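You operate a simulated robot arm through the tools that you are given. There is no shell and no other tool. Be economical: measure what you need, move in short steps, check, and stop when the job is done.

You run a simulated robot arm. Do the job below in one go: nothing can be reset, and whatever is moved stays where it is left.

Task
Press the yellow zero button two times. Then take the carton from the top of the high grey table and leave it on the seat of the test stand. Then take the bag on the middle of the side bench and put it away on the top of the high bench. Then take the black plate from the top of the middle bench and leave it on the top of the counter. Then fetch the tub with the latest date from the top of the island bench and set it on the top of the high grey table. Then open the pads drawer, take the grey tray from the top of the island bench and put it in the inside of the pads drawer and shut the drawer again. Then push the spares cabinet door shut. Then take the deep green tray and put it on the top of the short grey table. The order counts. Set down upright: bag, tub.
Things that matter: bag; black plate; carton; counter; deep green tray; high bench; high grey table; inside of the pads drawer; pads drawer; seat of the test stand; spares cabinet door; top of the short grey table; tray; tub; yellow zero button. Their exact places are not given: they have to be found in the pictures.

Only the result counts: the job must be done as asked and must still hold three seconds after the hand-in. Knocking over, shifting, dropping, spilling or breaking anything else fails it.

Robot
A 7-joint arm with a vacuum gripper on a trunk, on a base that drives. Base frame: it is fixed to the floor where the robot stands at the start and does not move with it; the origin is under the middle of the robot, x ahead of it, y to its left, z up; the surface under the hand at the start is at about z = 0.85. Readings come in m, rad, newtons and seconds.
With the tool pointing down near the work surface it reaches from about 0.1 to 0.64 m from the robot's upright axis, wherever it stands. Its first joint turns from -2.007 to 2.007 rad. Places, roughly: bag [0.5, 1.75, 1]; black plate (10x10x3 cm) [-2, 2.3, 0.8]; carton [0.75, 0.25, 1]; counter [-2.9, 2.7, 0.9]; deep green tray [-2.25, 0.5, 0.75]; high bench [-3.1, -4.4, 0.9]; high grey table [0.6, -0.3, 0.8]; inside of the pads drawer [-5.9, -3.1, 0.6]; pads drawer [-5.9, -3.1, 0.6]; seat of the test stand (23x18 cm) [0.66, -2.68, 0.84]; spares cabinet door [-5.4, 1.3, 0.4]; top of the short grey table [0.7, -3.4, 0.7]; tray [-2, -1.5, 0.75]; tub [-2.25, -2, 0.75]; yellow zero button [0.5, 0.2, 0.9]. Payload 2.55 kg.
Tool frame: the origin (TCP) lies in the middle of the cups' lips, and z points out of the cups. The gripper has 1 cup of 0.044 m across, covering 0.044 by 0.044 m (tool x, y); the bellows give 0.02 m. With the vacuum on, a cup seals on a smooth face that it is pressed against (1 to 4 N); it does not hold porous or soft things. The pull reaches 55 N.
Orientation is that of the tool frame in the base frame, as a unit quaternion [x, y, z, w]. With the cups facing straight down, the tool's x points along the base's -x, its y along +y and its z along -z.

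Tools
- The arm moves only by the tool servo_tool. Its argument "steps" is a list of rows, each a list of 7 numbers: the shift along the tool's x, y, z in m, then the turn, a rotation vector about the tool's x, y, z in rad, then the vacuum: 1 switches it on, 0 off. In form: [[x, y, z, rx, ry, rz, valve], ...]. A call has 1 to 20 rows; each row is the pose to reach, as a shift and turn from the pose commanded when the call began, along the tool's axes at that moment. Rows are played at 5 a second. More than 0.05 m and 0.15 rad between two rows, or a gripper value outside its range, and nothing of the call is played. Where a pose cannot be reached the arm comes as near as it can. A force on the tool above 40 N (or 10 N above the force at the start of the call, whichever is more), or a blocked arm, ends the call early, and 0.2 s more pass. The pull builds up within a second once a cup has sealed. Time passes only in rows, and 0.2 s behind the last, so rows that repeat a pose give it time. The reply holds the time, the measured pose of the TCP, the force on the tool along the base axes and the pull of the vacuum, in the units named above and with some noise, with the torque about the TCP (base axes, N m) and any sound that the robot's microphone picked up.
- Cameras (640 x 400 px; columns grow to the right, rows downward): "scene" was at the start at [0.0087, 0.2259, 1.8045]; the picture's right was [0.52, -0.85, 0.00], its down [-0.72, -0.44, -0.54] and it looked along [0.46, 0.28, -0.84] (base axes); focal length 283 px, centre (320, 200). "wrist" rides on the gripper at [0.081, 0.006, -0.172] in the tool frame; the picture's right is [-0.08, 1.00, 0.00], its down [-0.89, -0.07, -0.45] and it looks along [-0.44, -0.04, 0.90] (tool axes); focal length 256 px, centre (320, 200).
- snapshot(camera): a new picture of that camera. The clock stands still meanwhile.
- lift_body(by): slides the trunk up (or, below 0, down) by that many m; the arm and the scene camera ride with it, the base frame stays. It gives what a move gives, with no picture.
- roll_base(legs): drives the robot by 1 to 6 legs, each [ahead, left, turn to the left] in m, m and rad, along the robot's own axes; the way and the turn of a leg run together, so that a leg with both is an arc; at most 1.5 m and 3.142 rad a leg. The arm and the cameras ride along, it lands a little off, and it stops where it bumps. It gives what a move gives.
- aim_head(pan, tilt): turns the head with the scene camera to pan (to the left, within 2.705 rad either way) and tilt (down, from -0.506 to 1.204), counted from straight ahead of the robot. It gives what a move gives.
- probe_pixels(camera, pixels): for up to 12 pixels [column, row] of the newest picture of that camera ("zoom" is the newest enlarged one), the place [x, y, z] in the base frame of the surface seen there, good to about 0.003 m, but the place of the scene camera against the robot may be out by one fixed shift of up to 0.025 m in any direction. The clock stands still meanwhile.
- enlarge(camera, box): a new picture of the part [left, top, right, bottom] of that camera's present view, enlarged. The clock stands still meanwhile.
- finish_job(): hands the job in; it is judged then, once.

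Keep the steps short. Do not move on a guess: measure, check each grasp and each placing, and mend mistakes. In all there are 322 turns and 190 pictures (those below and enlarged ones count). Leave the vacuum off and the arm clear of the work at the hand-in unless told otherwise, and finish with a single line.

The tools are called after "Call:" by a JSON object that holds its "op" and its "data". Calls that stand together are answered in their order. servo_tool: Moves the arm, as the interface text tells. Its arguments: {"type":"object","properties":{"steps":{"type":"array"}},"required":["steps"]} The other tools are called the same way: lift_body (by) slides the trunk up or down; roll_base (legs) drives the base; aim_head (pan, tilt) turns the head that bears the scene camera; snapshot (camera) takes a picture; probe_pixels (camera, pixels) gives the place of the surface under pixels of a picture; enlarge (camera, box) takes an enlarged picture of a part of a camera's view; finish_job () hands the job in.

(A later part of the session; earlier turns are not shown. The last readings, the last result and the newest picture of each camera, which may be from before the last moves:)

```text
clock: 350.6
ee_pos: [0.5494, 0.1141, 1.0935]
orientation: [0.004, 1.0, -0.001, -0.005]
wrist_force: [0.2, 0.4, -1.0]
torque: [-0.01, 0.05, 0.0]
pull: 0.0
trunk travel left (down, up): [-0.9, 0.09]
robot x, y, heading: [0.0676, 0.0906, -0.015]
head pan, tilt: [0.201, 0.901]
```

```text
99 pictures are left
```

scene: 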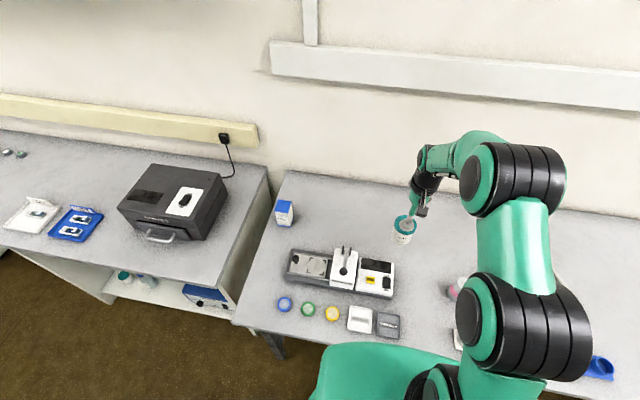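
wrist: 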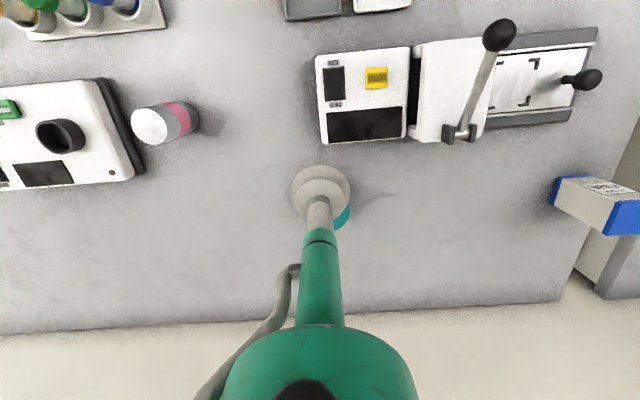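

The tub stands well on the high grey table. Next is the pads drawer: I'll go back to the aisle, down to y ≈ -3.2, turn to face -x and look.

Call:
{"op": "roll_base", "data": {"legs": [[-0.54, 0, 0], [0, -1.1, 0], [0, -1.1, 0], [0, -1.1, 0], [0, 0, -3.12], [1.0, 0, 0]]}}

Call:
{"op": "aim_head", "data": {"pan": 0.0, "tilt": 0.45}}

Call:
{"op": "snapshot", "data": {"camera": "scene"}}

```text
clock: 381.6
ee_pos: [-1.9862, -3.2886, 1.0942]
orientation: [1.0, 0.016, 0.004, 0.001]
wrist_force: [-0.5, 0.9, 0.3]
torque: [-0.02, -0.01, -0.02]
pull: 0.0
trunk travel left (down, up): [-0.9, 0.09]
robot x, y, heading: [-1.5093, -3.2472, -3.109]
head pan, tilt: [0.201, 0.901]
```

```text
clock: 382.5
ee_pos: [-1.9882, -3.2886, 1.0934]
orientation: [1.0, 0.016, 0.004, -0.001]
wrist_force: [-0.6, -0.8, 0.0]
torque: [0.04, 0.03, 0.02]
pull: 0.0
trunk travel left (down, up): [-0.9, 0.09]
robot x, y, heading: [-1.5081, -3.2456, -3.108]
head pan, tilt: [0.0, 0.45]
```

```text
98 pictures are left
```

scene: 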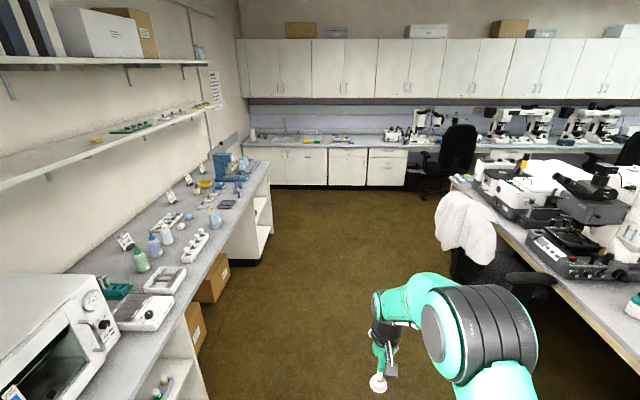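

Call:
{"op": "probe_pixels", "data": {"camera": "scene", "pixels": [[436, 225], [470, 240], [348, 165], [390, 165], [285, 160], [421, 195], [405, 155], [330, 150], [350, 185]]}}

Call:
{"op": "enlarge", "data": {"camera": "scene", "box": [240, 130, 430, 200]}}

```text
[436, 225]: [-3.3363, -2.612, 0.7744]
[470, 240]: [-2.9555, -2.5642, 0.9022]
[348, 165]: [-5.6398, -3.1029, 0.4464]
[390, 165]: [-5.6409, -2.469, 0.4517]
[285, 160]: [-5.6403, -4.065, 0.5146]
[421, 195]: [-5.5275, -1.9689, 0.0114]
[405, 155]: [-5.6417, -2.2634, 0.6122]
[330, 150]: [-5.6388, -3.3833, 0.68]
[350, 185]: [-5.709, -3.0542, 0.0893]
```

```text
3.37 times, centred on (335, 165) of scene
```

zoom: 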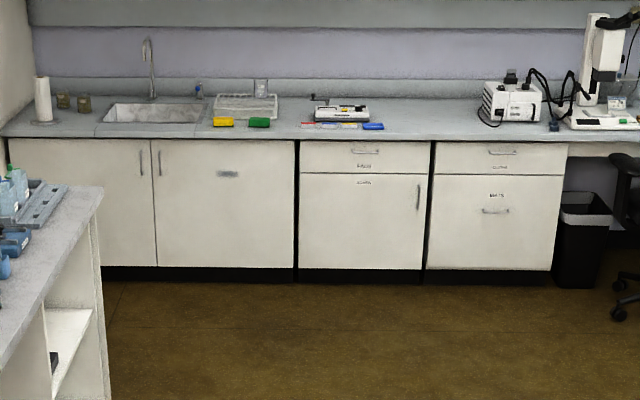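

The coat-covered chair is at y > -2.62, so my lane at y ≈ -3.25 is clear. I'll drive ahead 2.8 m and read the drawer labels.

Call:
{"op": "roll_base", "data": {"legs": [[1.4, 0, -0.03], [1.4, 0, 0]]}}

Call:
{"op": "aim_head", "data": {"pan": -0.1, "tilt": 0.75}}

Call:
{"op": "snapshot", "data": {"camera": "scene"}}

```text
clock: 395.9
ee_pos: [-4.7721, -3.2833, 1.0929]
orientation: [1.0, -0.001, 0.005, 0.0]
wrist_force: [0.3, 0.1, 0.3]
torque: [-0.01, -0.02, -0.01]
pull: 0.1
trunk travel left (down, up): [-0.9, 0.09]
robot x, y, heading: [-4.2922, -3.2595, 3.136]
head pan, tilt: [0.0, 0.45]
```

```text
clock: 396.8
ee_pos: [-4.7718, -3.2827, 1.0934]
orientation: [1.0, -0.001, 0.004, -0.001]
wrist_force: [-0.3, 0.2, 0.0]
torque: [0.02, 0.0, 0.0]
pull: 0.0
trunk travel left (down, up): [-0.9, 0.09]
robot x, y, heading: [-4.2912, -3.2573, 3.14]
head pan, tilt: [-0.099, 0.75]
```

```text
96 pictures are left
```

scene: 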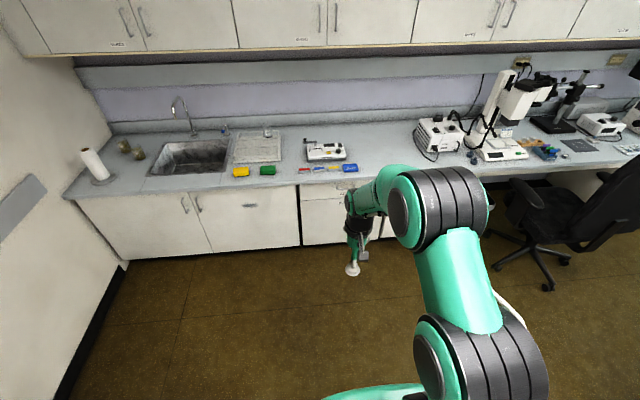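

Call:
{"op": "roll_base", "data": {"legs": [[0, -0.5, 0]]}}

Call:
{"op": "snapshot", "data": {"camera": "scene"}}

Call:
{"op": "enlarge", "data": {"camera": "scene", "box": [220, 160, 380, 280]}}

```text
clock: 399.7
ee_pos: [-4.7704, -2.7819, 1.0937]
orientation: [1.0, -0.001, 0.005, 0.0]
wrist_force: [0.2, -0.1, -0.1]
torque: [-0.02, 0.0, -0.02]
pull: 0.0
trunk travel left (down, up): [-0.9, 0.09]
robot x, y, heading: [-4.2863, -2.756, 3.142]
head pan, tilt: [-0.099, 0.75]
```

```text
95 pictures are left
```

scene: 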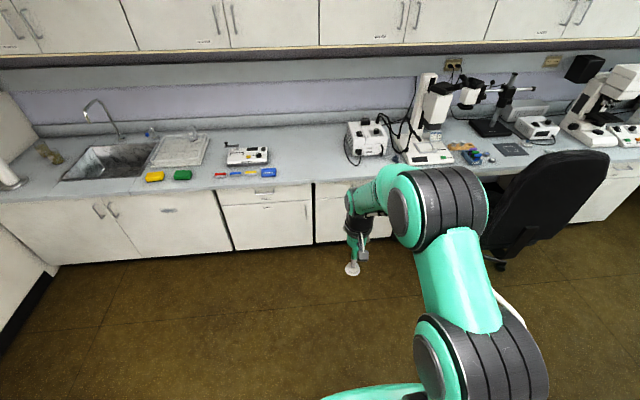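

```text
3.33 times, centred on (300, 220) of scene
```

zoom: 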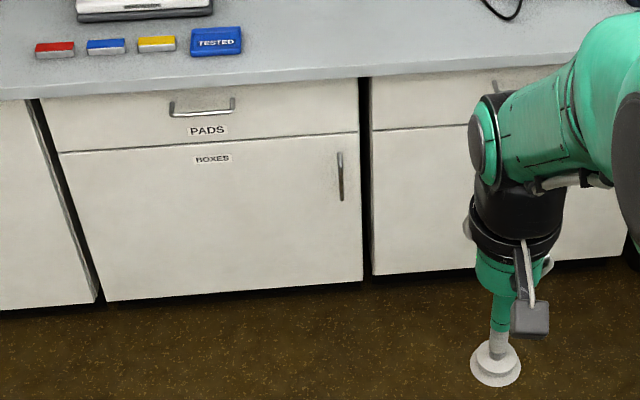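

PADS is the upper drawer of this cabinet. I'll measure its front.

Call:
{"op": "probe_pixels", "data": {"camera": "zoom", "pixels": [[60, 120], [65, 148], [202, 108], [202, 142], [207, 130], [350, 95], [355, 128], [120, 120], [290, 110], [172, 105], [234, 103], [200, 88]]}}

```text
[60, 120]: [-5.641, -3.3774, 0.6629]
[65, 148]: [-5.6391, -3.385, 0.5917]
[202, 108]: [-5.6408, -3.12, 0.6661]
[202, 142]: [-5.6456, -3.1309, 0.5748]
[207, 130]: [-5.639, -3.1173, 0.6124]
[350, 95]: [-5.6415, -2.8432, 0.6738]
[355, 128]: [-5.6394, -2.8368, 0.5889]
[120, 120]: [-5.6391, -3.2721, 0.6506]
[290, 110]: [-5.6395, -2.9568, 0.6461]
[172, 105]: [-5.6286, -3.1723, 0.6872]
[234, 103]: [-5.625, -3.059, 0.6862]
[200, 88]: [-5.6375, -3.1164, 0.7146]
```

The drawer front is flat at x ≈ -5.648 (true), z 0.57–0.71, with the handle at y -3.19 to -3.07. I'll seal right of the handle at about (y -3.0, z 0.64) with the tool horizontal. First I'll roll the tool half a turn.

Call:
{"op": "servo_tool", "data": {"steps": [[0, 0, 0, 0, 0, 0.15, 0], [0, 0, 0, 0, 0, 0.3, 0], [0, 0, 0, 0, 0, 0.45, 0], [0, 0, 0, 0, 0, 0.6, 0], [0, 0, 0, 0, 0, 0.75, 0], [0, 0, 0, 0, 0, 0.9, 0], [0, 0, 0, 0, 0, 1.05, 0], [0, 0, 0, 0, 0, 1.2, 0], [0, 0, 0, 0, 0, 1.35, 0], [0, 0, 0, 0, 0, 1.5, 0], [0, 0, 0, 0, 0, 1.5708, 0]]}}

Call:
{"op": "servo_tool", "data": {"steps": [[0, 0, 0, 0, 0, 0.15, 0], [0, 0, 0, 0, 0, 0.3, 0], [0, 0, 0, 0, 0, 0.45, 0], [0, 0, 0, 0, 0, 0.6, 0], [0, 0, 0, 0, 0, 0.75, 0], [0, 0, 0, 0, 0, 0.9, 0], [0, 0, 0, 0, 0, 1.05, 0], [0, 0, 0, 0, 0, 1.2, 0], [0, 0, 0, 0, 0, 1.35, 0], [0, 0, 0, 0, 0, 1.5, 0], [0, 0, 0, 0, 0, 1.5708, 0]]}}

Call:
{"op": "servo_tool", "data": {"steps": [[0.02, 0, 0.0, 0, 0.14, 0, 0], [0.04, 0, 0.0, 0, 0.28, 0, 0], [0.06, 0, 0.01, 0, 0.42, 0, 0], [0.08, 0, 0.02, 0, 0.56, 0, 0], [0.1, 0, 0.03, 0, 0.7, 0, 0], [0.12, 0, 0.04, 0, 0.84, 0, 0], [0.14, 0, 0.05, 0, 0.98, 0, 0], [0.16, 0, 0.06, 0, 1.12, 0, 0], [0.18, 0, 0.07, 0, 1.26, 0, 0], [0.2, 0, 0.08, 0, 1.4, 0, 0], [0.21, 0, 0.1, 0, 1.54, 0, 0], [0.21, 0, 0.12, 0, 1.5708, 0, 0], [0.21, 0, 0.15, 0, 1.5708, 0, 0], [0.21, 0, 0.15, 0, 1.5708, 0, 0]]}}

```text
clock: 402.1
ee_pos: [-4.7708, -2.7827, 1.0945]
orientation: [-0.705, 0.709, -0.002, 0.004]
wrist_force: [0.8, -0.1, 0.6]
torque: [0.02, 0.01, -0.01]
pull: 0.0
trunk travel left (down, up): [-0.9, 0.09]
robot x, y, heading: [-4.29, -2.7554, 3.136]
head pan, tilt: [-0.099, 0.75]
```

```text
clock: 404.5
ee_pos: [-4.7531, -2.7508, 1.1032]
orientation: [-0.011, 1.0, -0.024, 0.001]
wrist_force: [0.6, -0.4, -0.3]
torque: [0.02, 0.11, 0.0]
pull: 0.0
out of reach, approached as far as the arm can: row 10, 11
trunk travel left (down, up): [-0.9, 0.09]
robot x, y, heading: [-4.2884, -2.7576, 3.139]
head pan, tilt: [-0.099, 0.75]
```

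```text
clock: 407.5
ee_pos: [-5.0253, -2.713, 0.9831]
orientation: [-0.009, 0.727, -0.041, -0.685]
wrist_force: [1.0, 0.8, 0.6]
torque: [0.0, 0.04, 0.0]
pull: 0.1
out of reach, approached as far as the arm can: row 3, 4, 5, 6, 7, 8, 9, 10, 11, 12, 13, 14
trunk travel left (down, up): [-0.9, 0.09]
robot x, y, heading: [-4.2891, -2.759, 3.146]
head pan, tilt: [-0.099, 0.75]
```

Call:
{"op": "servo_tool", "data": {"steps": [[0, 0.04, 0, 0, 0, 0, 0], [0, 0.09, 0, 0, 0, 0, 0], [0, 0.09, 0, 0, 0, 0, 0]]}}

Call:
{"op": "snapshot", "data": {"camera": "wrist"}}

```text
clock: 408.3
ee_pos: [-5.0333, -2.6232, 0.9783]
orientation: [-0.009, 0.729, -0.042, -0.683]
wrist_force: [-0.7, 0.2, -0.5]
torque: [0.03, 0.0, -0.02]
pull: 0.0
trunk travel left (down, up): [-0.9, 0.09]
robot x, y, heading: [-4.2907, -2.7552, 3.143]
head pan, tilt: [-0.099, 0.75]
```

```text
93 pictures are left
```

wrist: 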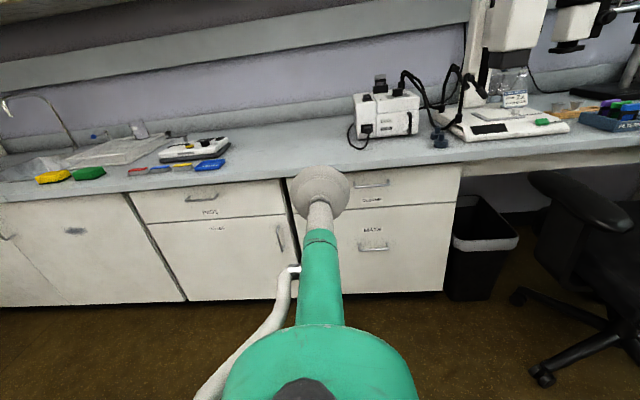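

The tool is horizontal, apart from a small yaw and pitch. I'll correct those, slide left 0.38 m, and lower the trunk 0.33 m.

Call:
{"op": "servo_tool", "data": {"steps": [[0, 0, 0, -0.035, 0.03, 0, 0], [0, 0, 0, -0.0735, 0.063, 0, 0], [0, 0, 0, -0.0735, 0.063, 0, 0]]}}

Call:
{"op": "roll_base", "data": {"legs": [[0, 0.38, 0]]}}

Call:
{"op": "lift_body", "data": {"by": -0.335}}

Call:
{"op": "snapshot", "data": {"camera": "wrist"}}

```text
clock: 409.1
ee_pos: [-5.046, -2.6203, 0.9785]
orientation: [0.019, 0.709, -0.016, -0.705]
wrist_force: [0.9, -0.2, 0.6]
torque: [0.03, -0.02, 0.02]
pull: 0.0
out of reach, approached as far as the arm can: row 2, 3
trunk travel left (down, up): [-0.9, 0.09]
robot x, y, heading: [-4.2901, -2.757, 3.139]
head pan, tilt: [-0.099, 0.75]
```

```text
clock: 411.5
ee_pos: [-5.0469, -3.001, 0.9779]
orientation: [0.019, 0.709, -0.015, -0.705]
wrist_force: [0.0, -0.7, 0.2]
torque: [0.02, -0.02, -0.03]
pull: 0.0
trunk travel left (down, up): [-0.9, 0.09]
robot x, y, heading: [-4.2937, -3.1367, 3.138]
head pan, tilt: [-0.099, 0.75]
```

```text
clock: 414.8
ee_pos: [-5.0473, -3.0, 0.6438]
orientation: [0.018, 0.709, -0.015, -0.705]
wrist_force: [-0.6, 0.2, -0.2]
torque: [0.01, 0.0, 0.0]
pull: 0.1
trunk travel left (down, up): [-0.565, 0.425]
robot x, y, heading: [-4.2922, -3.1372, 3.139]
head pan, tilt: [-0.099, 0.75]
```

```text
92 pictures are left
```

wrist: 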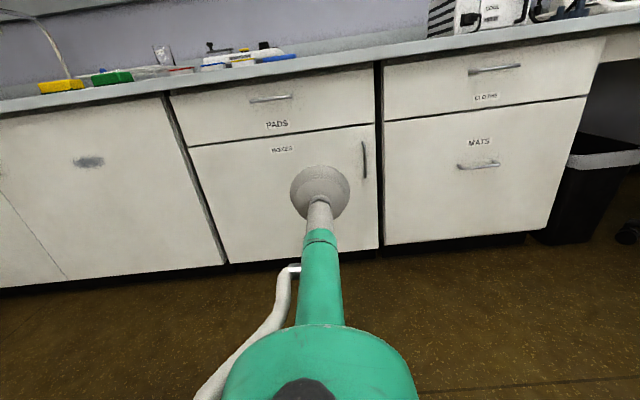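

Call:
{"op": "probe_pixels", "data": {"camera": "wrist", "pixels": [[340, 95], [340, 80], [340, 118], [340, 130], [200, 120], [290, 97], [270, 100], [372, 90], [172, 100], [330, 70]]}}

```text
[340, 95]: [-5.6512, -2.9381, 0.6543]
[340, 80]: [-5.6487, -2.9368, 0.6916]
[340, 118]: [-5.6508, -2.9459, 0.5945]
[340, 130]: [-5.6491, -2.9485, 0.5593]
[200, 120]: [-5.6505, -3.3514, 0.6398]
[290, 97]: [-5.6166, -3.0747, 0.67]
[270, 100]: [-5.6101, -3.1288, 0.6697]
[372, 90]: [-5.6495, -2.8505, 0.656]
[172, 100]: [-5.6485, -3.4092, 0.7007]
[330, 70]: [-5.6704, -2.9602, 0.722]
```

The drawer front is at x = -5.650, z 0.575–0.715. I'll drive ahead 0.56 m, then press with the arm.

Call:
{"op": "roll_base", "data": {"legs": [[0.56, 0, 0]]}}

Call:
{"op": "servo_tool", "data": {"steps": [[0, 0, 0.008, 0, 0, 0, 1], [0, 0, 0.016, 0, 0, 0, 1], [0, 0, 0.024, 0, 0, 0, 1], [0, 0, 0.024, 0, 0, 0, 1]]}}

```text
clock: 418.0
ee_pos: [-5.6002, -2.9955, 0.6424]
orientation: [0.019, 0.709, -0.014, -0.705]
wrist_force: [0.1, -0.4, 0.2]
torque: [0.02, 0.03, 0.02]
pull: 0.1
trunk travel left (down, up): [-0.565, 0.425]
robot x, y, heading: [-4.8457, -3.1328, 3.14]
head pan, tilt: [-0.099, 0.75]
```

```text
clock: 419.0
ee_pos: [-5.6242, -2.9959, 0.6428]
orientation: [0.019, 0.709, -0.014, -0.705]
wrist_force: [0.4, 0.4, 0.0]
torque: [0.0, 0.02, 0.0]
pull: 0.0
trunk travel left (down, up): [-0.565, 0.425]
robot x, y, heading: [-4.8423, -3.1354, 3.137]
head pan, tilt: [-0.099, 0.75]
```

Call:
{"op": "servo_tool", "data": {"steps": [[0, 0, 0.01, 0, 0, 0, 1], [0, 0, 0.02, 0, 0, 0, 1], [0, 0, 0.026, 0, 0, 0, 1], [0, 0, 0.03, 0, 0, 0, 1], [0, 0, 0.033, 0, 0, 0, 1], [0, 0, 0.033, 0, 0, 0, 1], [0, 0, 0.033, 0, 0, 0, 1]]}}

```text
clock: 420.2
ee_pos: [-5.651, -2.9962, 0.6446]
orientation: [0.019, 0.707, -0.016, -0.707]
wrist_force: [19.0, -2.4, 8.9]
torque: [-0.08, -0.02, 0.44]
pull: 54.7
trunk travel left (down, up): [-0.565, 0.425]
robot x, y, heading: [-4.8443, -3.1385, 3.135]
head pan, tilt: [-0.099, 0.75]
stopped in row 6: the force on the tool passed its limit at 40 N (the readings are from after the stop); the commanded pose is now the measured one
```

Sealed with 54.7 N. I'll pull the drawer by driving back, a short way first.

Call:
{"op": "roll_base", "data": {"legs": [[-0.06, 0, 0]]}}

Call:
{"op": "enlarge", "data": {"camera": "wrist", "box": [120, 20, 480, 260]}}

```text
clock: 421.2
ee_pos: [-5.5956, -2.9961, 0.6438]
orientation: [0.018, 0.708, -0.014, -0.706]
wrist_force: [-1.7, -0.4, 11.7]
torque: [-0.04, -0.06, 0.26]
pull: 55.1
trunk travel left (down, up): [-0.565, 0.425]
robot x, y, heading: [-4.7801, -3.1344, 3.138]
head pan, tilt: [-0.099, 0.75]
```

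```text
1.67 times, centred on (300, 140) of wrist
```

zoom: 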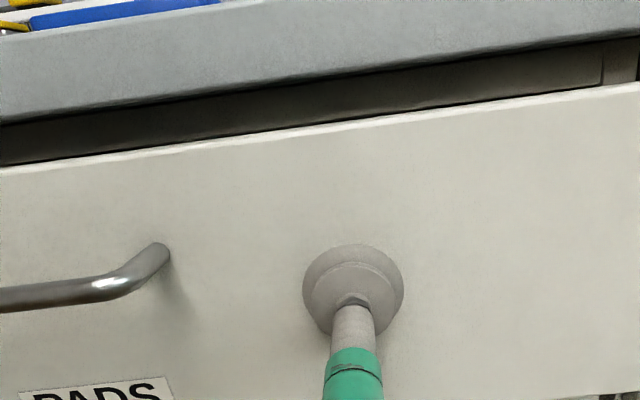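

The drawer is opening. I'll keep pulling another 0.28 m.

Call:
{"op": "roll_base", "data": {"legs": [[-0.28, 0, 0]]}}

Call:
{"op": "snapshot", "data": {"camera": "wrist"}}

```text
clock: 423.1
ee_pos: [-5.3131, -2.996, 0.6445]
orientation: [0.02, 0.707, -0.013, -0.706]
wrist_force: [-1.0, 0.6, 5.4]
torque: [0.17, -0.08, 0.24]
pull: 55.0
trunk travel left (down, up): [-0.565, 0.425]
robot x, y, heading: [-4.5008, -3.1355, 3.13]
head pan, tilt: [-0.099, 0.75]
```

```text
90 pictures are left
```

wrist: 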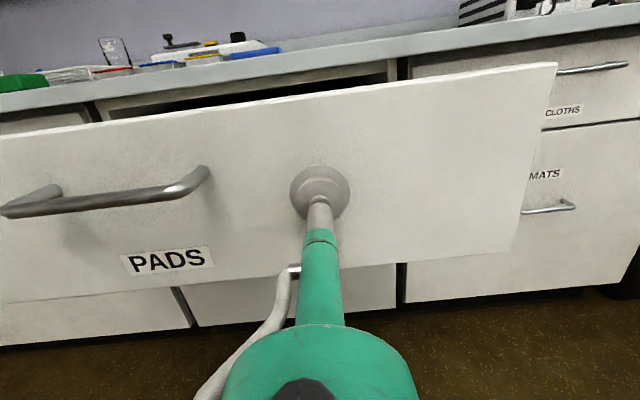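

The drawer is open by 0.34 m. I'll release, back off, raise the trunk and turn the tool down.

Call:
{"op": "servo_tool", "data": {"steps": [[0, 0, 0, 0, 0, 0, 0], [0, 0, 0, 0, 0, 0, 0], [0, 0, 0, 0, 0, 0, 0], [0, 0, 0, 0, 0, 0, 0], [0, 0, 0, 0, 0, 0, 0], [0, 0, 0, 0, 0, 0, 0], [0, 0, -0.01, 0, 0, 0, 0], [0, 0, -0.03, 0, 0, 0, 0], [0, 0, -0.03, 0, 0, 0, 0]]}}

Call:
{"op": "roll_base", "data": {"legs": [[-0.35, 0, 0]]}}

Call:
{"op": "lift_body", "data": {"by": 0.335}}

Call:
{"op": "servo_tool", "data": {"steps": [[0, 0, -0.03, 0, -0.14, 0, 0], [0, 0, -0.06, 0, -0.28, 0, 0], [0, 0, -0.09, 0, -0.42, 0, 0], [0, 0, -0.12, 0, -0.56, 0, 0], [0, 0, -0.15, 0, -0.7, 0, 0], [0, 0, -0.17, 0, -0.84, 0, 0], [0, 0, -0.19, 0, -0.98, 0, 0], [0, 0, -0.2, 0, -1.12, 0, 0], [0, 0, -0.2, 0, -1.26, 0, 0], [0, 0, -0.2, 0, -1.4, 0, 0], [0, 0, -0.2, 0, -1.5, 0, 0], [0, 0, -0.2, 0, -1.57, 0, 0], [0, 0, -0.2, 0, -1.57, 0, 0]]}}

Call:
{"op": "snapshot", "data": {"camera": "scene"}}

```text
clock: 425.1
ee_pos: [-5.2826, -2.9958, 0.6437]
orientation: [0.021, 0.708, -0.012, -0.706]
wrist_force: [0.1, -0.1, 0.2]
torque: [-0.01, 0.02, 0.0]
pull: 0.0
trunk travel left (down, up): [-0.565, 0.425]
robot x, y, heading: [-4.5016, -3.1359, 3.131]
head pan, tilt: [-0.099, 0.75]
```

```text
clock: 427.4
ee_pos: [-4.934, -2.999, 0.6436]
orientation: [0.018, 0.707, -0.013, -0.706]
wrist_force: [0.2, 0.2, -1.1]
torque: [0.0, -0.02, -0.01]
pull: 0.1
trunk travel left (down, up): [-0.565, 0.425]
robot x, y, heading: [-4.1494, -3.139, 3.134]
head pan, tilt: [-0.099, 0.75]
```

```text
clock: 430.7
ee_pos: [-4.9341, -3.0, 0.9792]
orientation: [0.019, 0.708, -0.013, -0.706]
wrist_force: [0.8, 0.4, -0.2]
torque: [-0.01, 0.01, -0.04]
pull: 0.0
trunk travel left (down, up): [-0.9, 0.09]
robot x, y, heading: [-4.1541, -3.141, 3.135]
head pan, tilt: [-0.099, 0.75]
```

```text
clock: 433.5
ee_pos: [-4.7342, -3.0021, 0.9798]
orientation: [0.004, 1.0, -0.023, 0.002]
wrist_force: [0.1, 0.1, 0.6]
torque: [0.03, 0.01, 0.01]
pull: 0.2
out of reach, approached as far as the arm can: row 9
trunk travel left (down, up): [-0.9, 0.09]
robot x, y, heading: [-4.1515, -3.1378, 3.137]
head pan, tilt: [-0.099, 0.75]
```

```text
89 pictures are left
```

scene: 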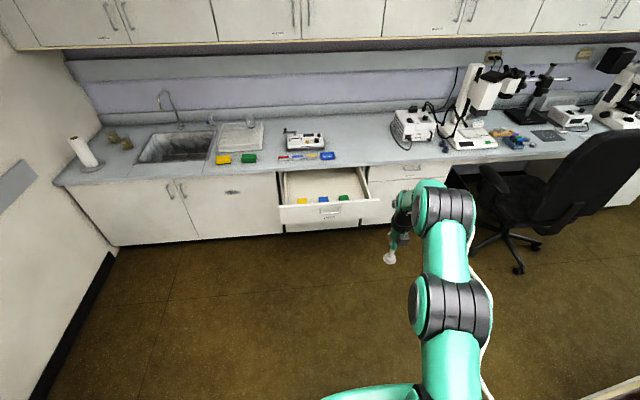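

The drawer is open; three small blocks lie at its front. I'll look into it while I'm here.

Call:
{"op": "enlarge", "data": {"camera": "scene", "box": [270, 155, 380, 230]}}

Call:
{"op": "probe_pixels", "data": {"camera": "scene", "pixels": [[303, 200], [323, 199], [344, 197], [325, 185], [300, 185], [345, 182], [325, 175], [325, 207], [288, 200], [363, 195]]}}

Call:
{"op": "servo_tool", "data": {"steps": [[0, 0, -0.03, 0, 0, -0.14, 0], [0, 0, -0.06, 0, 0, -0.28, 0], [0, 0, -0.1, 0, 0, -0.42, 0], [0, 0, -0.1, 0, 0, -0.56, 0], [0, 0, -0.1, 0, 0, -0.7, 0], [0, 0, -0.1, 0, 0, -0.84, 0], [0, 0, -0.1, 0, 0, -0.98, 0], [0, 0, -0.1, 0, 0, -1.12, 0], [0, 0, -0.1, 0, 0, -1.26, 0], [0, 0, -0.1, 0, 0, -1.4, 0], [0, 0, -0.1, 0, 0, -1.54, 0], [0, 0, -0.1, 0, 0, -1.57, 0]]}}

Call:
{"op": "servo_tool", "data": {"steps": [[0, 0, 0, 0, 0, -0.14, 0], [0, 0, 0, 0, 0, -0.28, 0], [0, 0, 0, 0, 0, -0.42, 0], [0, 0, 0, 0, 0, -0.56, 0], [0, 0, 0, 0, 0, -0.7, 0], [0, 0, 0, 0, 0, -0.84, 0], [0, 0, 0, 0, 0, -0.98, 0], [0, 0, 0, 0, 0, -1.12, 0], [0, 0, 0, 0, 0, -1.26, 0], [0, 0, 0, 0, 0, -1.4, 0], [0, 0, 0, 0, 0, -1.54, 0], [0, 0, 0, 0, 0, -1.57, 0]]}}

```text
5.33 times, centred on (325, 192) of scene
```

zoom: 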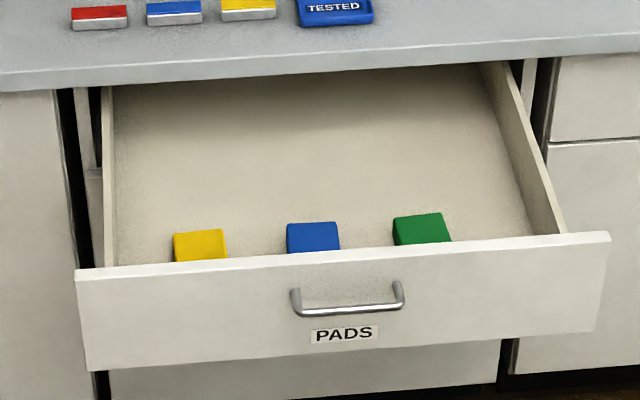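

```text
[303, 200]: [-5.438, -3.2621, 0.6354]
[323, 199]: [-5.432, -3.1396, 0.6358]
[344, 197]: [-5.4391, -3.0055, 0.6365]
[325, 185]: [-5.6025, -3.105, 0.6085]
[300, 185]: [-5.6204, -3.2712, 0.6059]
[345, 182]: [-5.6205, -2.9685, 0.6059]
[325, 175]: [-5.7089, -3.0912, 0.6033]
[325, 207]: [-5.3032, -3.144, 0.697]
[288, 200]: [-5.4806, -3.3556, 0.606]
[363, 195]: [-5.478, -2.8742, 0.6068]
```

```text
clock: 436.1
ee_pos: [-4.7347, -2.9974, 1.0788]
orientation: [-0.704, 0.71, -0.016, -0.015]
wrist_force: [-0.5, -0.6, -0.5]
torque: [0.0, -0.04, -0.02]
pull: 0.0
trunk travel left (down, up): [-0.9, 0.09]
robot x, y, heading: [-4.1514, -3.1375, 3.134]
head pan, tilt: [-0.099, 0.75]
```

```text
clock: 438.7
ee_pos: [-4.7344, -2.9971, 1.0794]
orientation: [1.0, -0.005, 0.001, 0.021]
wrist_force: [-0.7, -0.9, -0.3]
torque: [-0.01, 0.04, 0.03]
pull: 0.2
trunk travel left (down, up): [-0.9, 0.09]
robot x, y, heading: [-4.148, -3.1431, 3.135]
head pan, tilt: [-0.099, 0.75]
```

The drawer's floor is at z ≈ 0.595 (true), with free space at x ≈ -5.48 to -5.62 behind the blocks. The grey tray (about -2.03, -1.50) lies near the island's north side, so I'll fetch it from the aisle north of the island. I'll correct the small tool tilt and drive there.

Call:
{"op": "servo_tool", "data": {"steps": [[0.03, 0.0, 0, 0.02, 0, 0, 0], [0.06, 0.02, 0, 0.042, 0, 0, 0], [0.06, 0.04, 0, 0.042, 0, 0, 0]]}}

Call:
{"op": "roll_base", "data": {"legs": [[-1.3, 0, 0], [-1.25, 0, 0], [-1.1, 0, 0], [0, -1.3, 0], [0, -1.2, 0]]}}

Call:
{"op": "aim_head", "data": {"pan": 0.2, "tilt": 0.6}}

Call:
{"op": "snapshot", "data": {"camera": "scene"}}

```text
clock: 439.5
ee_pos: [-4.6753, -3.0379, 1.0805]
orientation: [1.0, -0.005, 0.001, 0.002]
wrist_force: [-0.8, -0.2, -0.6]
torque: [0.01, 0.0, -0.03]
pull: 0.0
trunk travel left (down, up): [-0.9, 0.09]
robot x, y, heading: [-4.1525, -3.1402, 3.133]
head pan, tilt: [-0.099, 0.75]
```

```text
clock: 469.0
ee_pos: [-1.0281, -0.5618, 1.0807]
orientation: [1.0, 0.004, 0.001, 0.002]
wrist_force: [0.2, -0.1, 0.5]
torque: [0.02, -0.02, 0.0]
pull: 0.0
trunk travel left (down, up): [-0.9, 0.09]
robot x, y, heading: [-0.5039, -0.6605, -3.134]
head pan, tilt: [-0.099, 0.75]
```

```text
clock: 469.8
ee_pos: [-1.0279, -0.5612, 1.0816]
orientation: [1.0, 0.003, 0.001, 0.002]
wrist_force: [-0.1, 0.5, -0.2]
torque: [0.0, 0.04, 0.01]
pull: 0.0
trunk travel left (down, up): [-0.9, 0.09]
robot x, y, heading: [-0.5053, -0.656, -3.129]
head pan, tilt: [0.201, 0.6]
```

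```text
87 pictures are left
```

scene: 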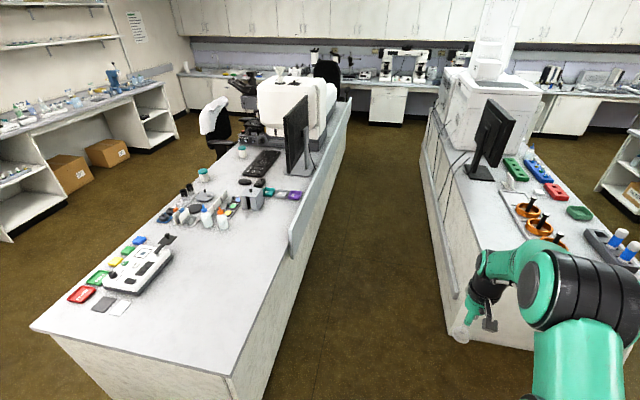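

Call:
{"op": "probe_pixels", "data": {"camera": "scene", "pixels": [[270, 194], [281, 195], [293, 196], [293, 215], [330, 150], [232, 375], [455, 300], [430, 150], [254, 200], [300, 185], [281, 385]]}}

Call:
{"op": "enlarge", "data": {"camera": "scene", "box": [230, 160, 330, 240]}}

```text
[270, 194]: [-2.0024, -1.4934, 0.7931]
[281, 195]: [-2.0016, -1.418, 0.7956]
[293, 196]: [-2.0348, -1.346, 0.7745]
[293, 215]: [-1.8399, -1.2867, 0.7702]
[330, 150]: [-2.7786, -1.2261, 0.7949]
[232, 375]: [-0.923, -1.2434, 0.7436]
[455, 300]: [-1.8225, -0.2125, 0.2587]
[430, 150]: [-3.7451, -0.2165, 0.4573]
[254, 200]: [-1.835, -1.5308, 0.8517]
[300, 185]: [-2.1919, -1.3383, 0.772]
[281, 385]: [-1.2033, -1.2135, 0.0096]
```

```text
5.00 times, centred on (280, 200) of scene
```

zoom: 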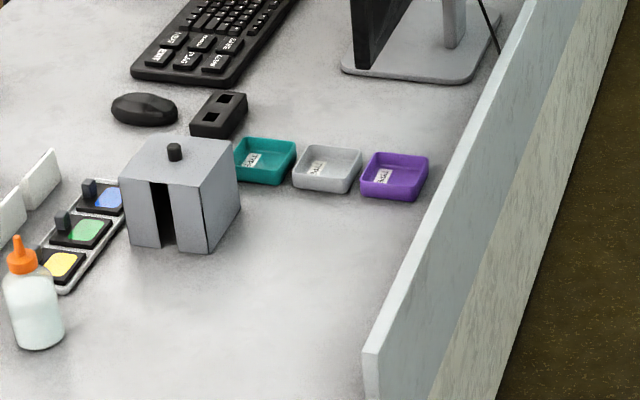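

The grey tray is the middle one at about (-2.01, -1.435) true. I'll drive into the aisle between the islands, then turn to face it.

Call:
{"op": "roll_base", "data": {"legs": [[1.42, 0.06, 0], [0, 0, 1.56]]}}

Call:
{"op": "aim_head", "data": {"pan": 0.0, "tilt": 1.0}}

Call:
{"op": "snapshot", "data": {"camera": "scene"}}

Call:
{"op": "snapshot", "data": {"camera": "wrist"}}

```text
clock: 480.6
ee_pos: [-2.0114, -1.2635, 1.0798]
orientation: [0.707, 0.708, 0.002, 0.001]
wrist_force: [-0.1, -0.1, -0.4]
torque: [-0.02, -0.03, 0.01]
pull: 0.0
trunk travel left (down, up): [-0.9, 0.09]
robot x, y, heading: [-1.9142, -0.741, -1.564]
head pan, tilt: [0.201, 0.6]
```

```text
clock: 481.5
ee_pos: [-2.0111, -1.2642, 1.0803]
orientation: [0.706, 0.708, 0.001, 0.0]
wrist_force: [0.5, 0.2, -0.4]
torque: [0.0, 0.0, -0.02]
pull: 0.1
trunk travel left (down, up): [-0.9, 0.09]
robot x, y, heading: [-1.9154, -0.7375, -1.563]
head pan, tilt: [0.0, 1.0]
```

```text
85 pictures are left
```

scene: 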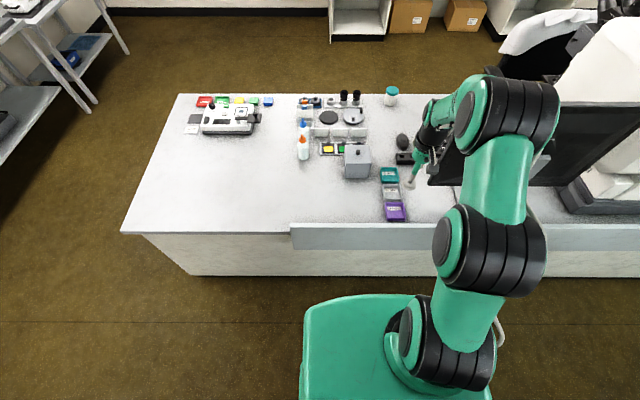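

```text
84 pictures are left
```

wrist: 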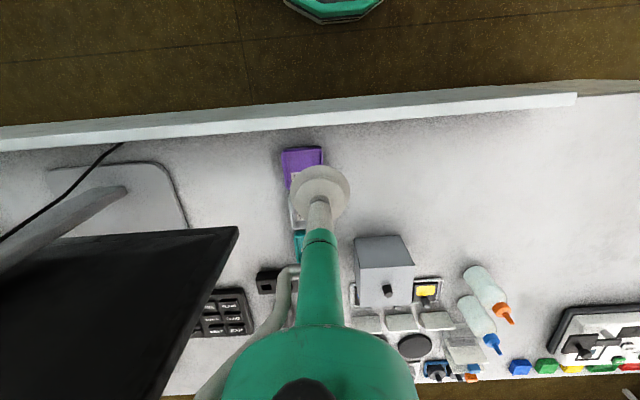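

Call:
{"op": "probe_pixels", "data": {"camera": "scene", "pixels": [[391, 192], [391, 184], [391, 200], [385, 192], [398, 192], [330, 224], [330, 235], [540, 110], [570, 180], [380, 224]]}}

Call:
{"op": "probe_pixels", "data": {"camera": "wrist", "pixels": [[235, 230], [200, 330], [100, 240], [450, 105], [293, 210], [302, 165], [302, 240], [290, 220]]}}

Call:
{"op": "enlarge", "data": {"camera": "scene", "box": [365, 155, 425, 230]}}

```text
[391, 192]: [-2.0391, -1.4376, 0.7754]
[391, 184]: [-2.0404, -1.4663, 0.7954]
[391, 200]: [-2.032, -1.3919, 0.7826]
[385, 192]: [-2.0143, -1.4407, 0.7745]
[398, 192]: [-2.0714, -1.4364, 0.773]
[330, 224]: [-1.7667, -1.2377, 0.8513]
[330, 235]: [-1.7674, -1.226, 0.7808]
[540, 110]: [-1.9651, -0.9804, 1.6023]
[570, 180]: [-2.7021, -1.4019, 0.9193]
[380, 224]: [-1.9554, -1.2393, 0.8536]
```

```text
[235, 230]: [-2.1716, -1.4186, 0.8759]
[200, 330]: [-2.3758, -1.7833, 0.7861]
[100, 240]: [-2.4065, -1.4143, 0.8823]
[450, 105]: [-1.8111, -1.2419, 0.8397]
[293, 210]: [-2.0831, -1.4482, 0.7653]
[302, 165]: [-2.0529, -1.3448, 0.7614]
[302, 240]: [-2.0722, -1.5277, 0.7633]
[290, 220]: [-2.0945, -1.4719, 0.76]
```

```text
5.33 times, centred on (395, 192) of scene
```

zoom: 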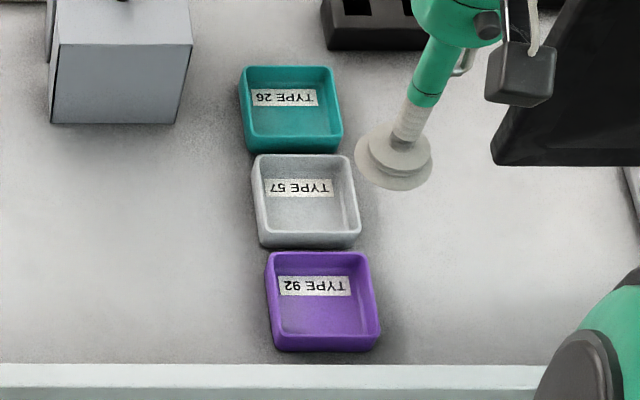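

The grey "TYPE 57" tray has its inner floor at about (-2.053, -1.452, 0.764). The monitor's edge is at x = -2.17, giving enough room. I'll drive 0.1 m closer and 0.06 m right, then look from above.

Call:
{"op": "roll_base", "data": {"legs": [[0.1, -0.05, 0]]}}

Call:
{"op": "snapshot", "data": {"camera": "wrist"}}

```text
clock: 482.7
ee_pos: [-2.0605, -1.3615, 1.0803]
orientation: [0.707, 0.707, 0.002, 0.0]
wrist_force: [-0.8, -0.5, -1.0]
torque: [0.03, -0.02, -0.01]
pull: 0.0
trunk travel left (down, up): [-0.9, 0.09]
robot x, y, heading: [-1.9637, -0.8334, -1.562]
head pan, tilt: [0.0, 1.0]
```

```text
82 pictures are left
```

wrist: 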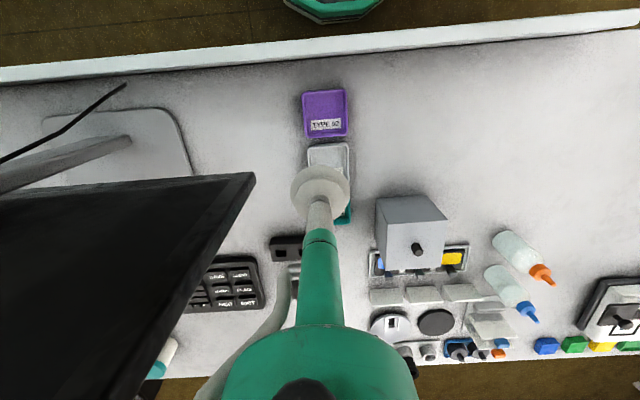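

Call:
{"op": "servo_tool", "data": {"steps": [[-0.02, 0.0, 0.04, 0, 0, 0, 0], [-0.04, 0.0, 0.08, 0, 0, 0, 0], [-0.06, 0.003, 0.12, 0, 0, 0, 0], [-0.06, 0.003, 0.165, 0, 0, 0, 0], [-0.06, 0.003, 0.2, 0, 0, 0, 0], [-0.06, 0.003, 0.2, 0, 0, 0, 0]]}}

Call:
{"op": "snapshot", "data": {"camera": "wrist"}}

```text
clock: 484.1
ee_pos: [-2.0571, -1.4224, 0.8818]
orientation: [0.707, 0.707, 0.002, 0.002]
wrist_force: [-0.1, -0.1, -0.2]
torque: [-0.03, 0.0, 0.02]
pull: 0.1
trunk travel left (down, up): [-0.9, 0.09]
robot x, y, heading: [-1.9609, -0.8375, -1.567]
head pan, tilt: [0.0, 1.0]
```

```text
81 pictures are left
```

wrist: 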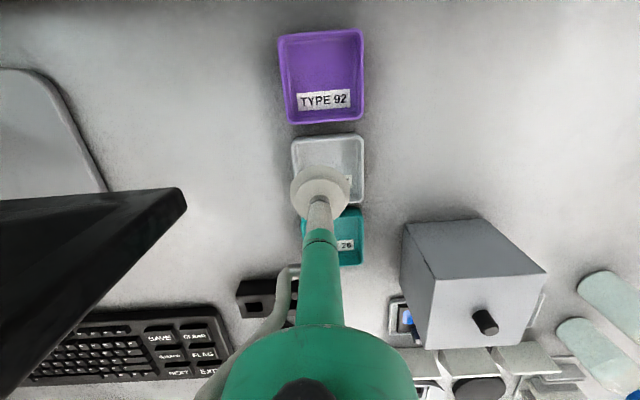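

Call:
{"op": "probe_pixels", "data": {"camera": "wrist", "pixels": [[330, 150], [310, 150], [352, 150], [294, 145], [362, 140], [328, 136], [361, 195], [328, 160], [350, 180]]}}

Call:
{"op": "enlarge", "data": {"camera": "wrist", "box": [270, 120, 390, 220]}}

```text
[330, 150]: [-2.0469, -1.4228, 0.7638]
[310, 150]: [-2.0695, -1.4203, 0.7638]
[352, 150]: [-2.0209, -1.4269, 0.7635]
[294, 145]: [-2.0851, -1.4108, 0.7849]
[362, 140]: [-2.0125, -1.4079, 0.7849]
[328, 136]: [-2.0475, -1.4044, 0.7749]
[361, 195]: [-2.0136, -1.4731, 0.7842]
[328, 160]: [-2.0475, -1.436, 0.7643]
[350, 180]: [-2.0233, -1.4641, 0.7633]
```

```text
4.00 times, centred on (330, 170) of wrist
```

zoom: 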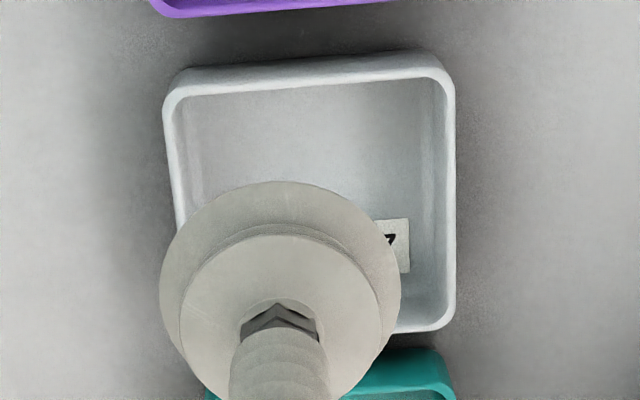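

The tray's centre is (-2.048, -1.440), its floor z 0.764 and rim 0.785. I'll line up and go down with vacuum on.

Call:
{"op": "servo_tool", "data": {"steps": [[-0.0156, 0.009, 0.03, 0, 0, 0, 0], [-0.0156, 0.009, 0.07, 0, 0, 0, 0], [-0.0156, 0.009, 0.09, 0, 0, 0, 1], [-0.0156, 0.009, 0.106, 0, 0, 0, 1], [-0.0156, 0.009, 0.115, 0, 0, 0, 1], [-0.0156, 0.009, 0.12, 0, 0, 0, 1], [-0.0156, 0.009, 0.122, 0, 0, 0, 1], [-0.0156, 0.009, 0.122, 0, 0, 0, 1], [-0.0156, 0.009, 0.122, 0, 0, 0, 1]]}}

```text
clock: 486.1
ee_pos: [-2.0484, -1.4347, 0.7615]
orientation: [0.707, 0.707, 0.001, 0.002]
wrist_force: [0.6, 14.3, 18.3]
torque: [-0.16, 0.11, -0.03]
pull: 55.2
trunk travel left (down, up): [-0.9, 0.09]
robot x, y, heading: [-1.9611, -0.8362, -1.57]
head pan, tilt: [0.0, 1.0]
```

Sealed. I'll lift.

Call:
{"op": "servo_tool", "data": {"steps": [[0, 0, -0.01, 0, 0, 0, 1], [0, 0, -0.04, 0, 0, 0, 1], [0, 0, -0.08, 0, 0, 0, 1], [0.02, 0, -0.12, 0, 0, 0, 1], [0.04, 0, -0.16, 0, 0, 0, 1], [0.06, 0, -0.2, 0, 0, 0, 1], [0.08, 0, -0.24, 0, 0, 0, 1], [0.08, 0, -0.29, 0, 0, 0, 1], [0.08, 0, -0.32, 0, 0, 0, 1], [0.08, 0, -0.32, 0, 0, 0, 1]]}}

Call:
{"op": "snapshot", "data": {"camera": "wrist"}}

```text
clock: 488.3
ee_pos: [-2.0481, -1.357, 1.0796]
orientation: [0.707, 0.707, 0.002, 0.0]
wrist_force: [0.3, -0.5, -1.0]
torque: [0.03, 0.04, 0.05]
pull: 55.0
trunk travel left (down, up): [-0.9, 0.09]
robot x, y, heading: [-1.9643, -0.8389, -1.568]
head pan, tilt: [0.0, 1.0]
```

```text
79 pictures are left
```

wrist: 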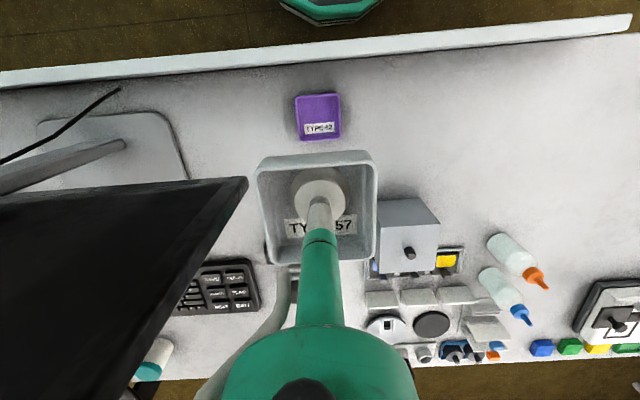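

The grey tray is held. I'll retrace my way to the drawer.

Call:
{"op": "roll_base", "data": {"legs": [[-0.1, 0, 0], [0, 0, -1.565], [-1.42, 0, 0], [0, 1.25, 0], [0, 1.2, 0]]}}

Call:
{"op": "roll_base", "data": {"legs": [[1.3, 0, 0], [1.3, 0, 0], [1.0, 0, 0]]}}

```text
clock: 511.6
ee_pos: [-1.0457, -3.1211, 1.0799]
orientation: [1.0, 0.005, 0.002, 0.002]
wrist_force: [-0.3, -0.3, -0.4]
torque: [0.0, -0.03, -0.02]
pull: 55.0
trunk travel left (down, up): [-0.9, 0.09]
robot x, y, heading: [-0.5206, -3.2073, -3.128]
head pan, tilt: [0.0, 1.0]
```

```text
clock: 529.0
ee_pos: [-4.6323, -3.1334, 1.0794]
orientation: [1.0, -0.001, 0.001, 0.001]
wrist_force: [-0.2, 0.0, -1.6]
torque: [0.03, 0.0, 0.02]
pull: 55.7
trunk travel left (down, up): [-0.9, 0.09]
robot x, y, heading: [-4.1137, -3.2165, -3.141]
head pan, tilt: [0.0, 1.0]
```

I'll drive ahead 0.85 m, so that the tray is over the open drawer, and look.

Call:
{"op": "roll_base", "data": {"legs": [[0.85, 0, 0]]}}

Call:
{"op": "snapshot", "data": {"camera": "wrist"}}

Call:
{"op": "snapshot", "data": {"camera": "scene"}}

```text
clock: 533.5
ee_pos: [-5.485, -3.1402, 1.0787]
orientation: [1.0, 0.003, 0.002, 0.002]
wrist_force: [0.6, -0.9, -1.7]
torque: [-0.02, -0.04, -0.03]
pull: 55.1
trunk travel left (down, up): [-0.9, 0.09]
robot x, y, heading: [-4.9645, -3.2226, -3.131]
head pan, tilt: [0.0, 1.0]
```

```text
78 pictures are left
```

wrist: 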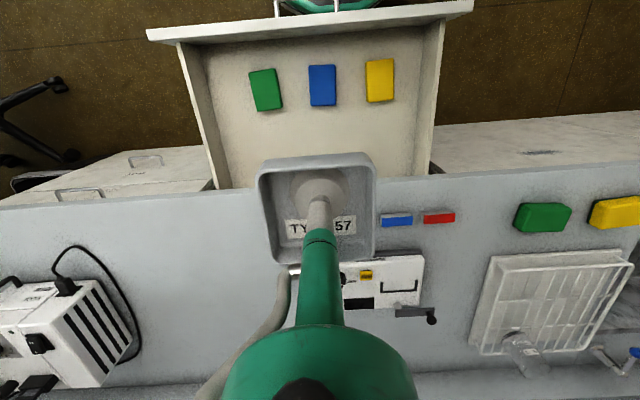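

```text
77 pictures are left
```

scene: 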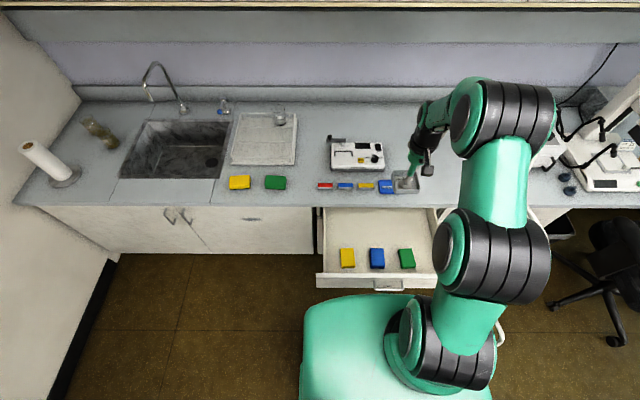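

Call:
{"op": "probe_pixels", "data": {"camera": "wrist", "pixels": [[322, 100], [322, 115], [264, 107], [378, 98], [245, 140], [390, 140], [330, 145], [410, 182], [245, 187], [195, 110], [425, 100], [322, 70]]}}

```text
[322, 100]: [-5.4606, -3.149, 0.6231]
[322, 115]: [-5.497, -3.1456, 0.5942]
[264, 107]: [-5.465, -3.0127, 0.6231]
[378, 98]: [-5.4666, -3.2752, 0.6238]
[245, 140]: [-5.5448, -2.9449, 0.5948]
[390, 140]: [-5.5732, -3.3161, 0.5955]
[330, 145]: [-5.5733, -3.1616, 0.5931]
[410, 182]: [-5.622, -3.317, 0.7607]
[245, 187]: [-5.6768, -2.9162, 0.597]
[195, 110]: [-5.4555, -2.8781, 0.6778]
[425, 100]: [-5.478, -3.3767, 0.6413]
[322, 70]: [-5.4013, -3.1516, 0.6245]
```

The slot between the blocks (back edge x -5.47) and the countertop edge (x -5.62) takes the 7.6 cm tray centred at x ≈ -5.53. I'll move there and lower the trunk 0.24 m.

Call:
{"op": "servo_tool", "data": {"steps": [[-0.02, 0, 0, 0, 0, 0, 1], [-0.045, 0, 0, 0, 0, 0, 1], [-0.045, 0, 0, 0, 0, 0, 1]]}}

Call:
{"op": "lift_body", "data": {"by": -0.24}}

Call:
{"op": "snapshot", "data": {"camera": "scene"}}

```text
clock: 534.3
ee_pos: [-5.53, -3.1404, 1.0786]
orientation: [1.0, 0.002, 0.001, 0.002]
wrist_force: [0.4, 0.3, -1.3]
torque: [-0.01, -0.04, 0.01]
pull: 54.6
trunk travel left (down, up): [-0.9, 0.09]
robot x, y, heading: [-4.9616, -3.2232, -3.135]
head pan, tilt: [0.0, 1.0]
```

```text
clock: 536.8
ee_pos: [-5.5291, -3.1398, 0.8381]
orientation: [1.0, 0.002, 0.001, 0.002]
wrist_force: [-0.3, 0.8, -1.0]
torque: [-0.01, -0.05, 0.07]
pull: 54.8
trunk travel left (down, up): [-0.66, 0.33]
robot x, y, heading: [-4.9658, -3.2244, -3.136]
head pan, tilt: [0.0, 1.0]
```

```text
76 pictures are left
```

scene: 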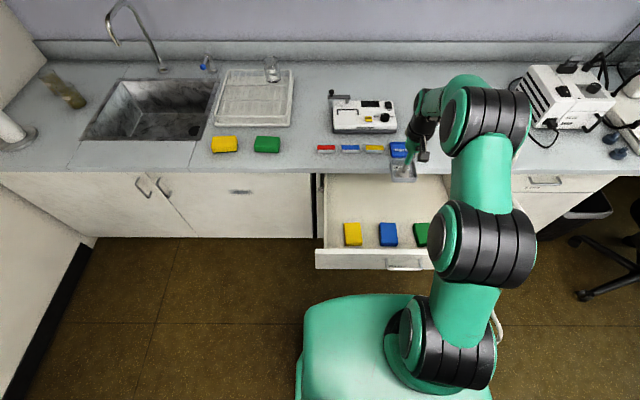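

Call:
{"op": "servo_tool", "data": {"steps": [[0, 0, 0.04, 0, 0, 0, 1], [0, 0, 0.08, 0, 0, 0, 1], [0, 0, 0.12, 0, 0, 0, 1], [0, 0, 0.16, 0, 0, 0, 1], [0, 0, 0.19, 0, 0, 0, 1], [0, 0, 0.19, 0, 0, 0, 1]]}}

Call:
{"op": "snapshot", "data": {"camera": "wrist"}}

Call:
{"op": "enlarge", "data": {"camera": "scene", "box": [300, 80, 500, 280]}}

```text
clock: 538.2
ee_pos: [-5.528, -3.1406, 0.6474]
orientation: [1.0, 0.001, 0.0, 0.001]
wrist_force: [0.9, 0.1, -0.8]
torque: [0.03, -0.01, -0.03]
pull: 54.9
trunk travel left (down, up): [-0.66, 0.33]
robot x, y, heading: [-4.9629, -3.2194, -3.135]
head pan, tilt: [0.0, 1.0]
```

```text
75 pictures are left
```

wrist: 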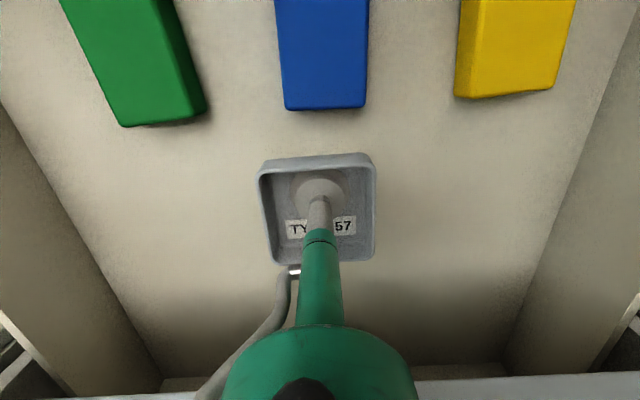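

```text
2.00 times, centred on (400, 180) of scene
```

zoom: 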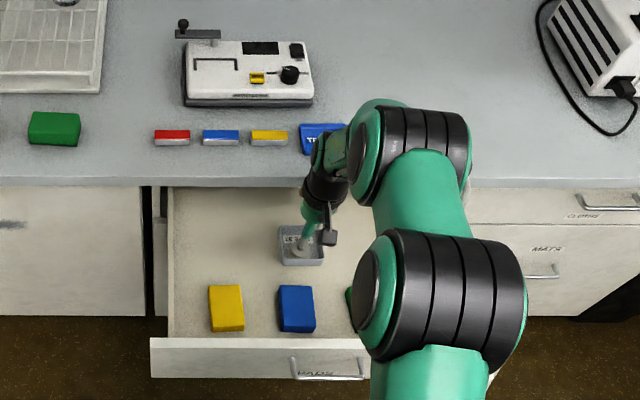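

The tray is inside and clear all around. I'll lower the rest in small steps.

Call:
{"op": "servo_tool", "data": {"steps": [[0, 0, 0.015, 0, 0, 0, 1], [0, 0, 0.03, 0, 0, 0, 1], [0, 0, 0.038, 0, 0, 0, 1], [0, 0, 0.042, 0, 0, 0, 1], [0, 0, 0.042, 0, 0, 0, 1]]}}

Call:
{"op": "servo_tool", "data": {"steps": [[0, 0, 0.002, 0, 0, 0, 1], [0, 0, 0.004, 0, 0, 0, 1], [0, 0, 0.004, 0, 0, 0, 1]]}}

```text
clock: 539.4
ee_pos: [-5.5272, -3.1403, 0.6063]
orientation: [1.0, 0.002, 0.001, 0.003]
wrist_force: [-0.6, 0.2, -0.4]
torque: [0.01, -0.04, 0.01]
pull: 54.9
trunk travel left (down, up): [-0.66, 0.33]
robot x, y, heading: [-4.9676, -3.2224, -3.136]
head pan, tilt: [0.0, 1.0]
```

```text
clock: 540.2
ee_pos: [-5.5261, -3.141, 0.5992]
orientation: [1.0, 0.002, 0.004, 0.002]
wrist_force: [2.0, -2.2, -15.9]
torque: [0.06, 0.22, 0.01]
pull: 54.7
trunk travel left (down, up): [-0.66, 0.33]
robot x, y, heading: [-4.9599, -3.2218, -3.137]
head pan, tilt: [0.0, 1.0]
```

The force reads -15.9 N, which is odd. I'll ease up 3 mm and read again.

Call:
{"op": "servo_tool", "data": {"steps": [[0, 0, -0.003, 0, 0, 0, 1], [0, 0, -0.003, 0, 0, 0, 1]]}}

Call:
{"op": "enlarge", "data": {"camera": "scene", "box": [370, 120, 490, 240]}}

```text
clock: 540.8
ee_pos: [-5.5268, -3.1392, 0.603]
orientation: [1.0, 0.001, 0.003, 0.002]
wrist_force: [-0.2, -1.0, -26.7]
torque: [0.01, 0.01, -0.03]
pull: 54.2
trunk travel left (down, up): [-0.66, 0.33]
robot x, y, heading: [-4.9629, -3.2215, -3.136]
head pan, tilt: [0.0, 1.0]
```

```text
3.33 times, centred on (430, 180) of scene
```

zoom: 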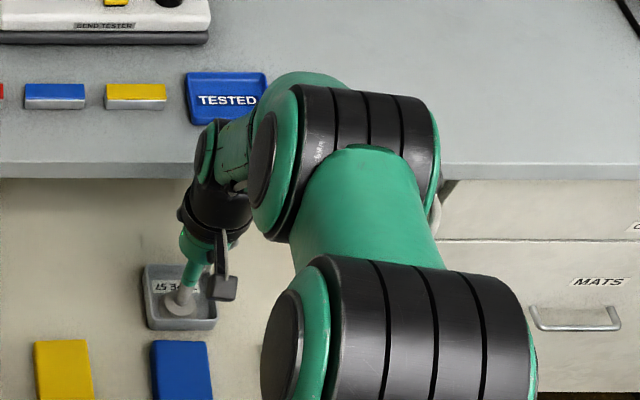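

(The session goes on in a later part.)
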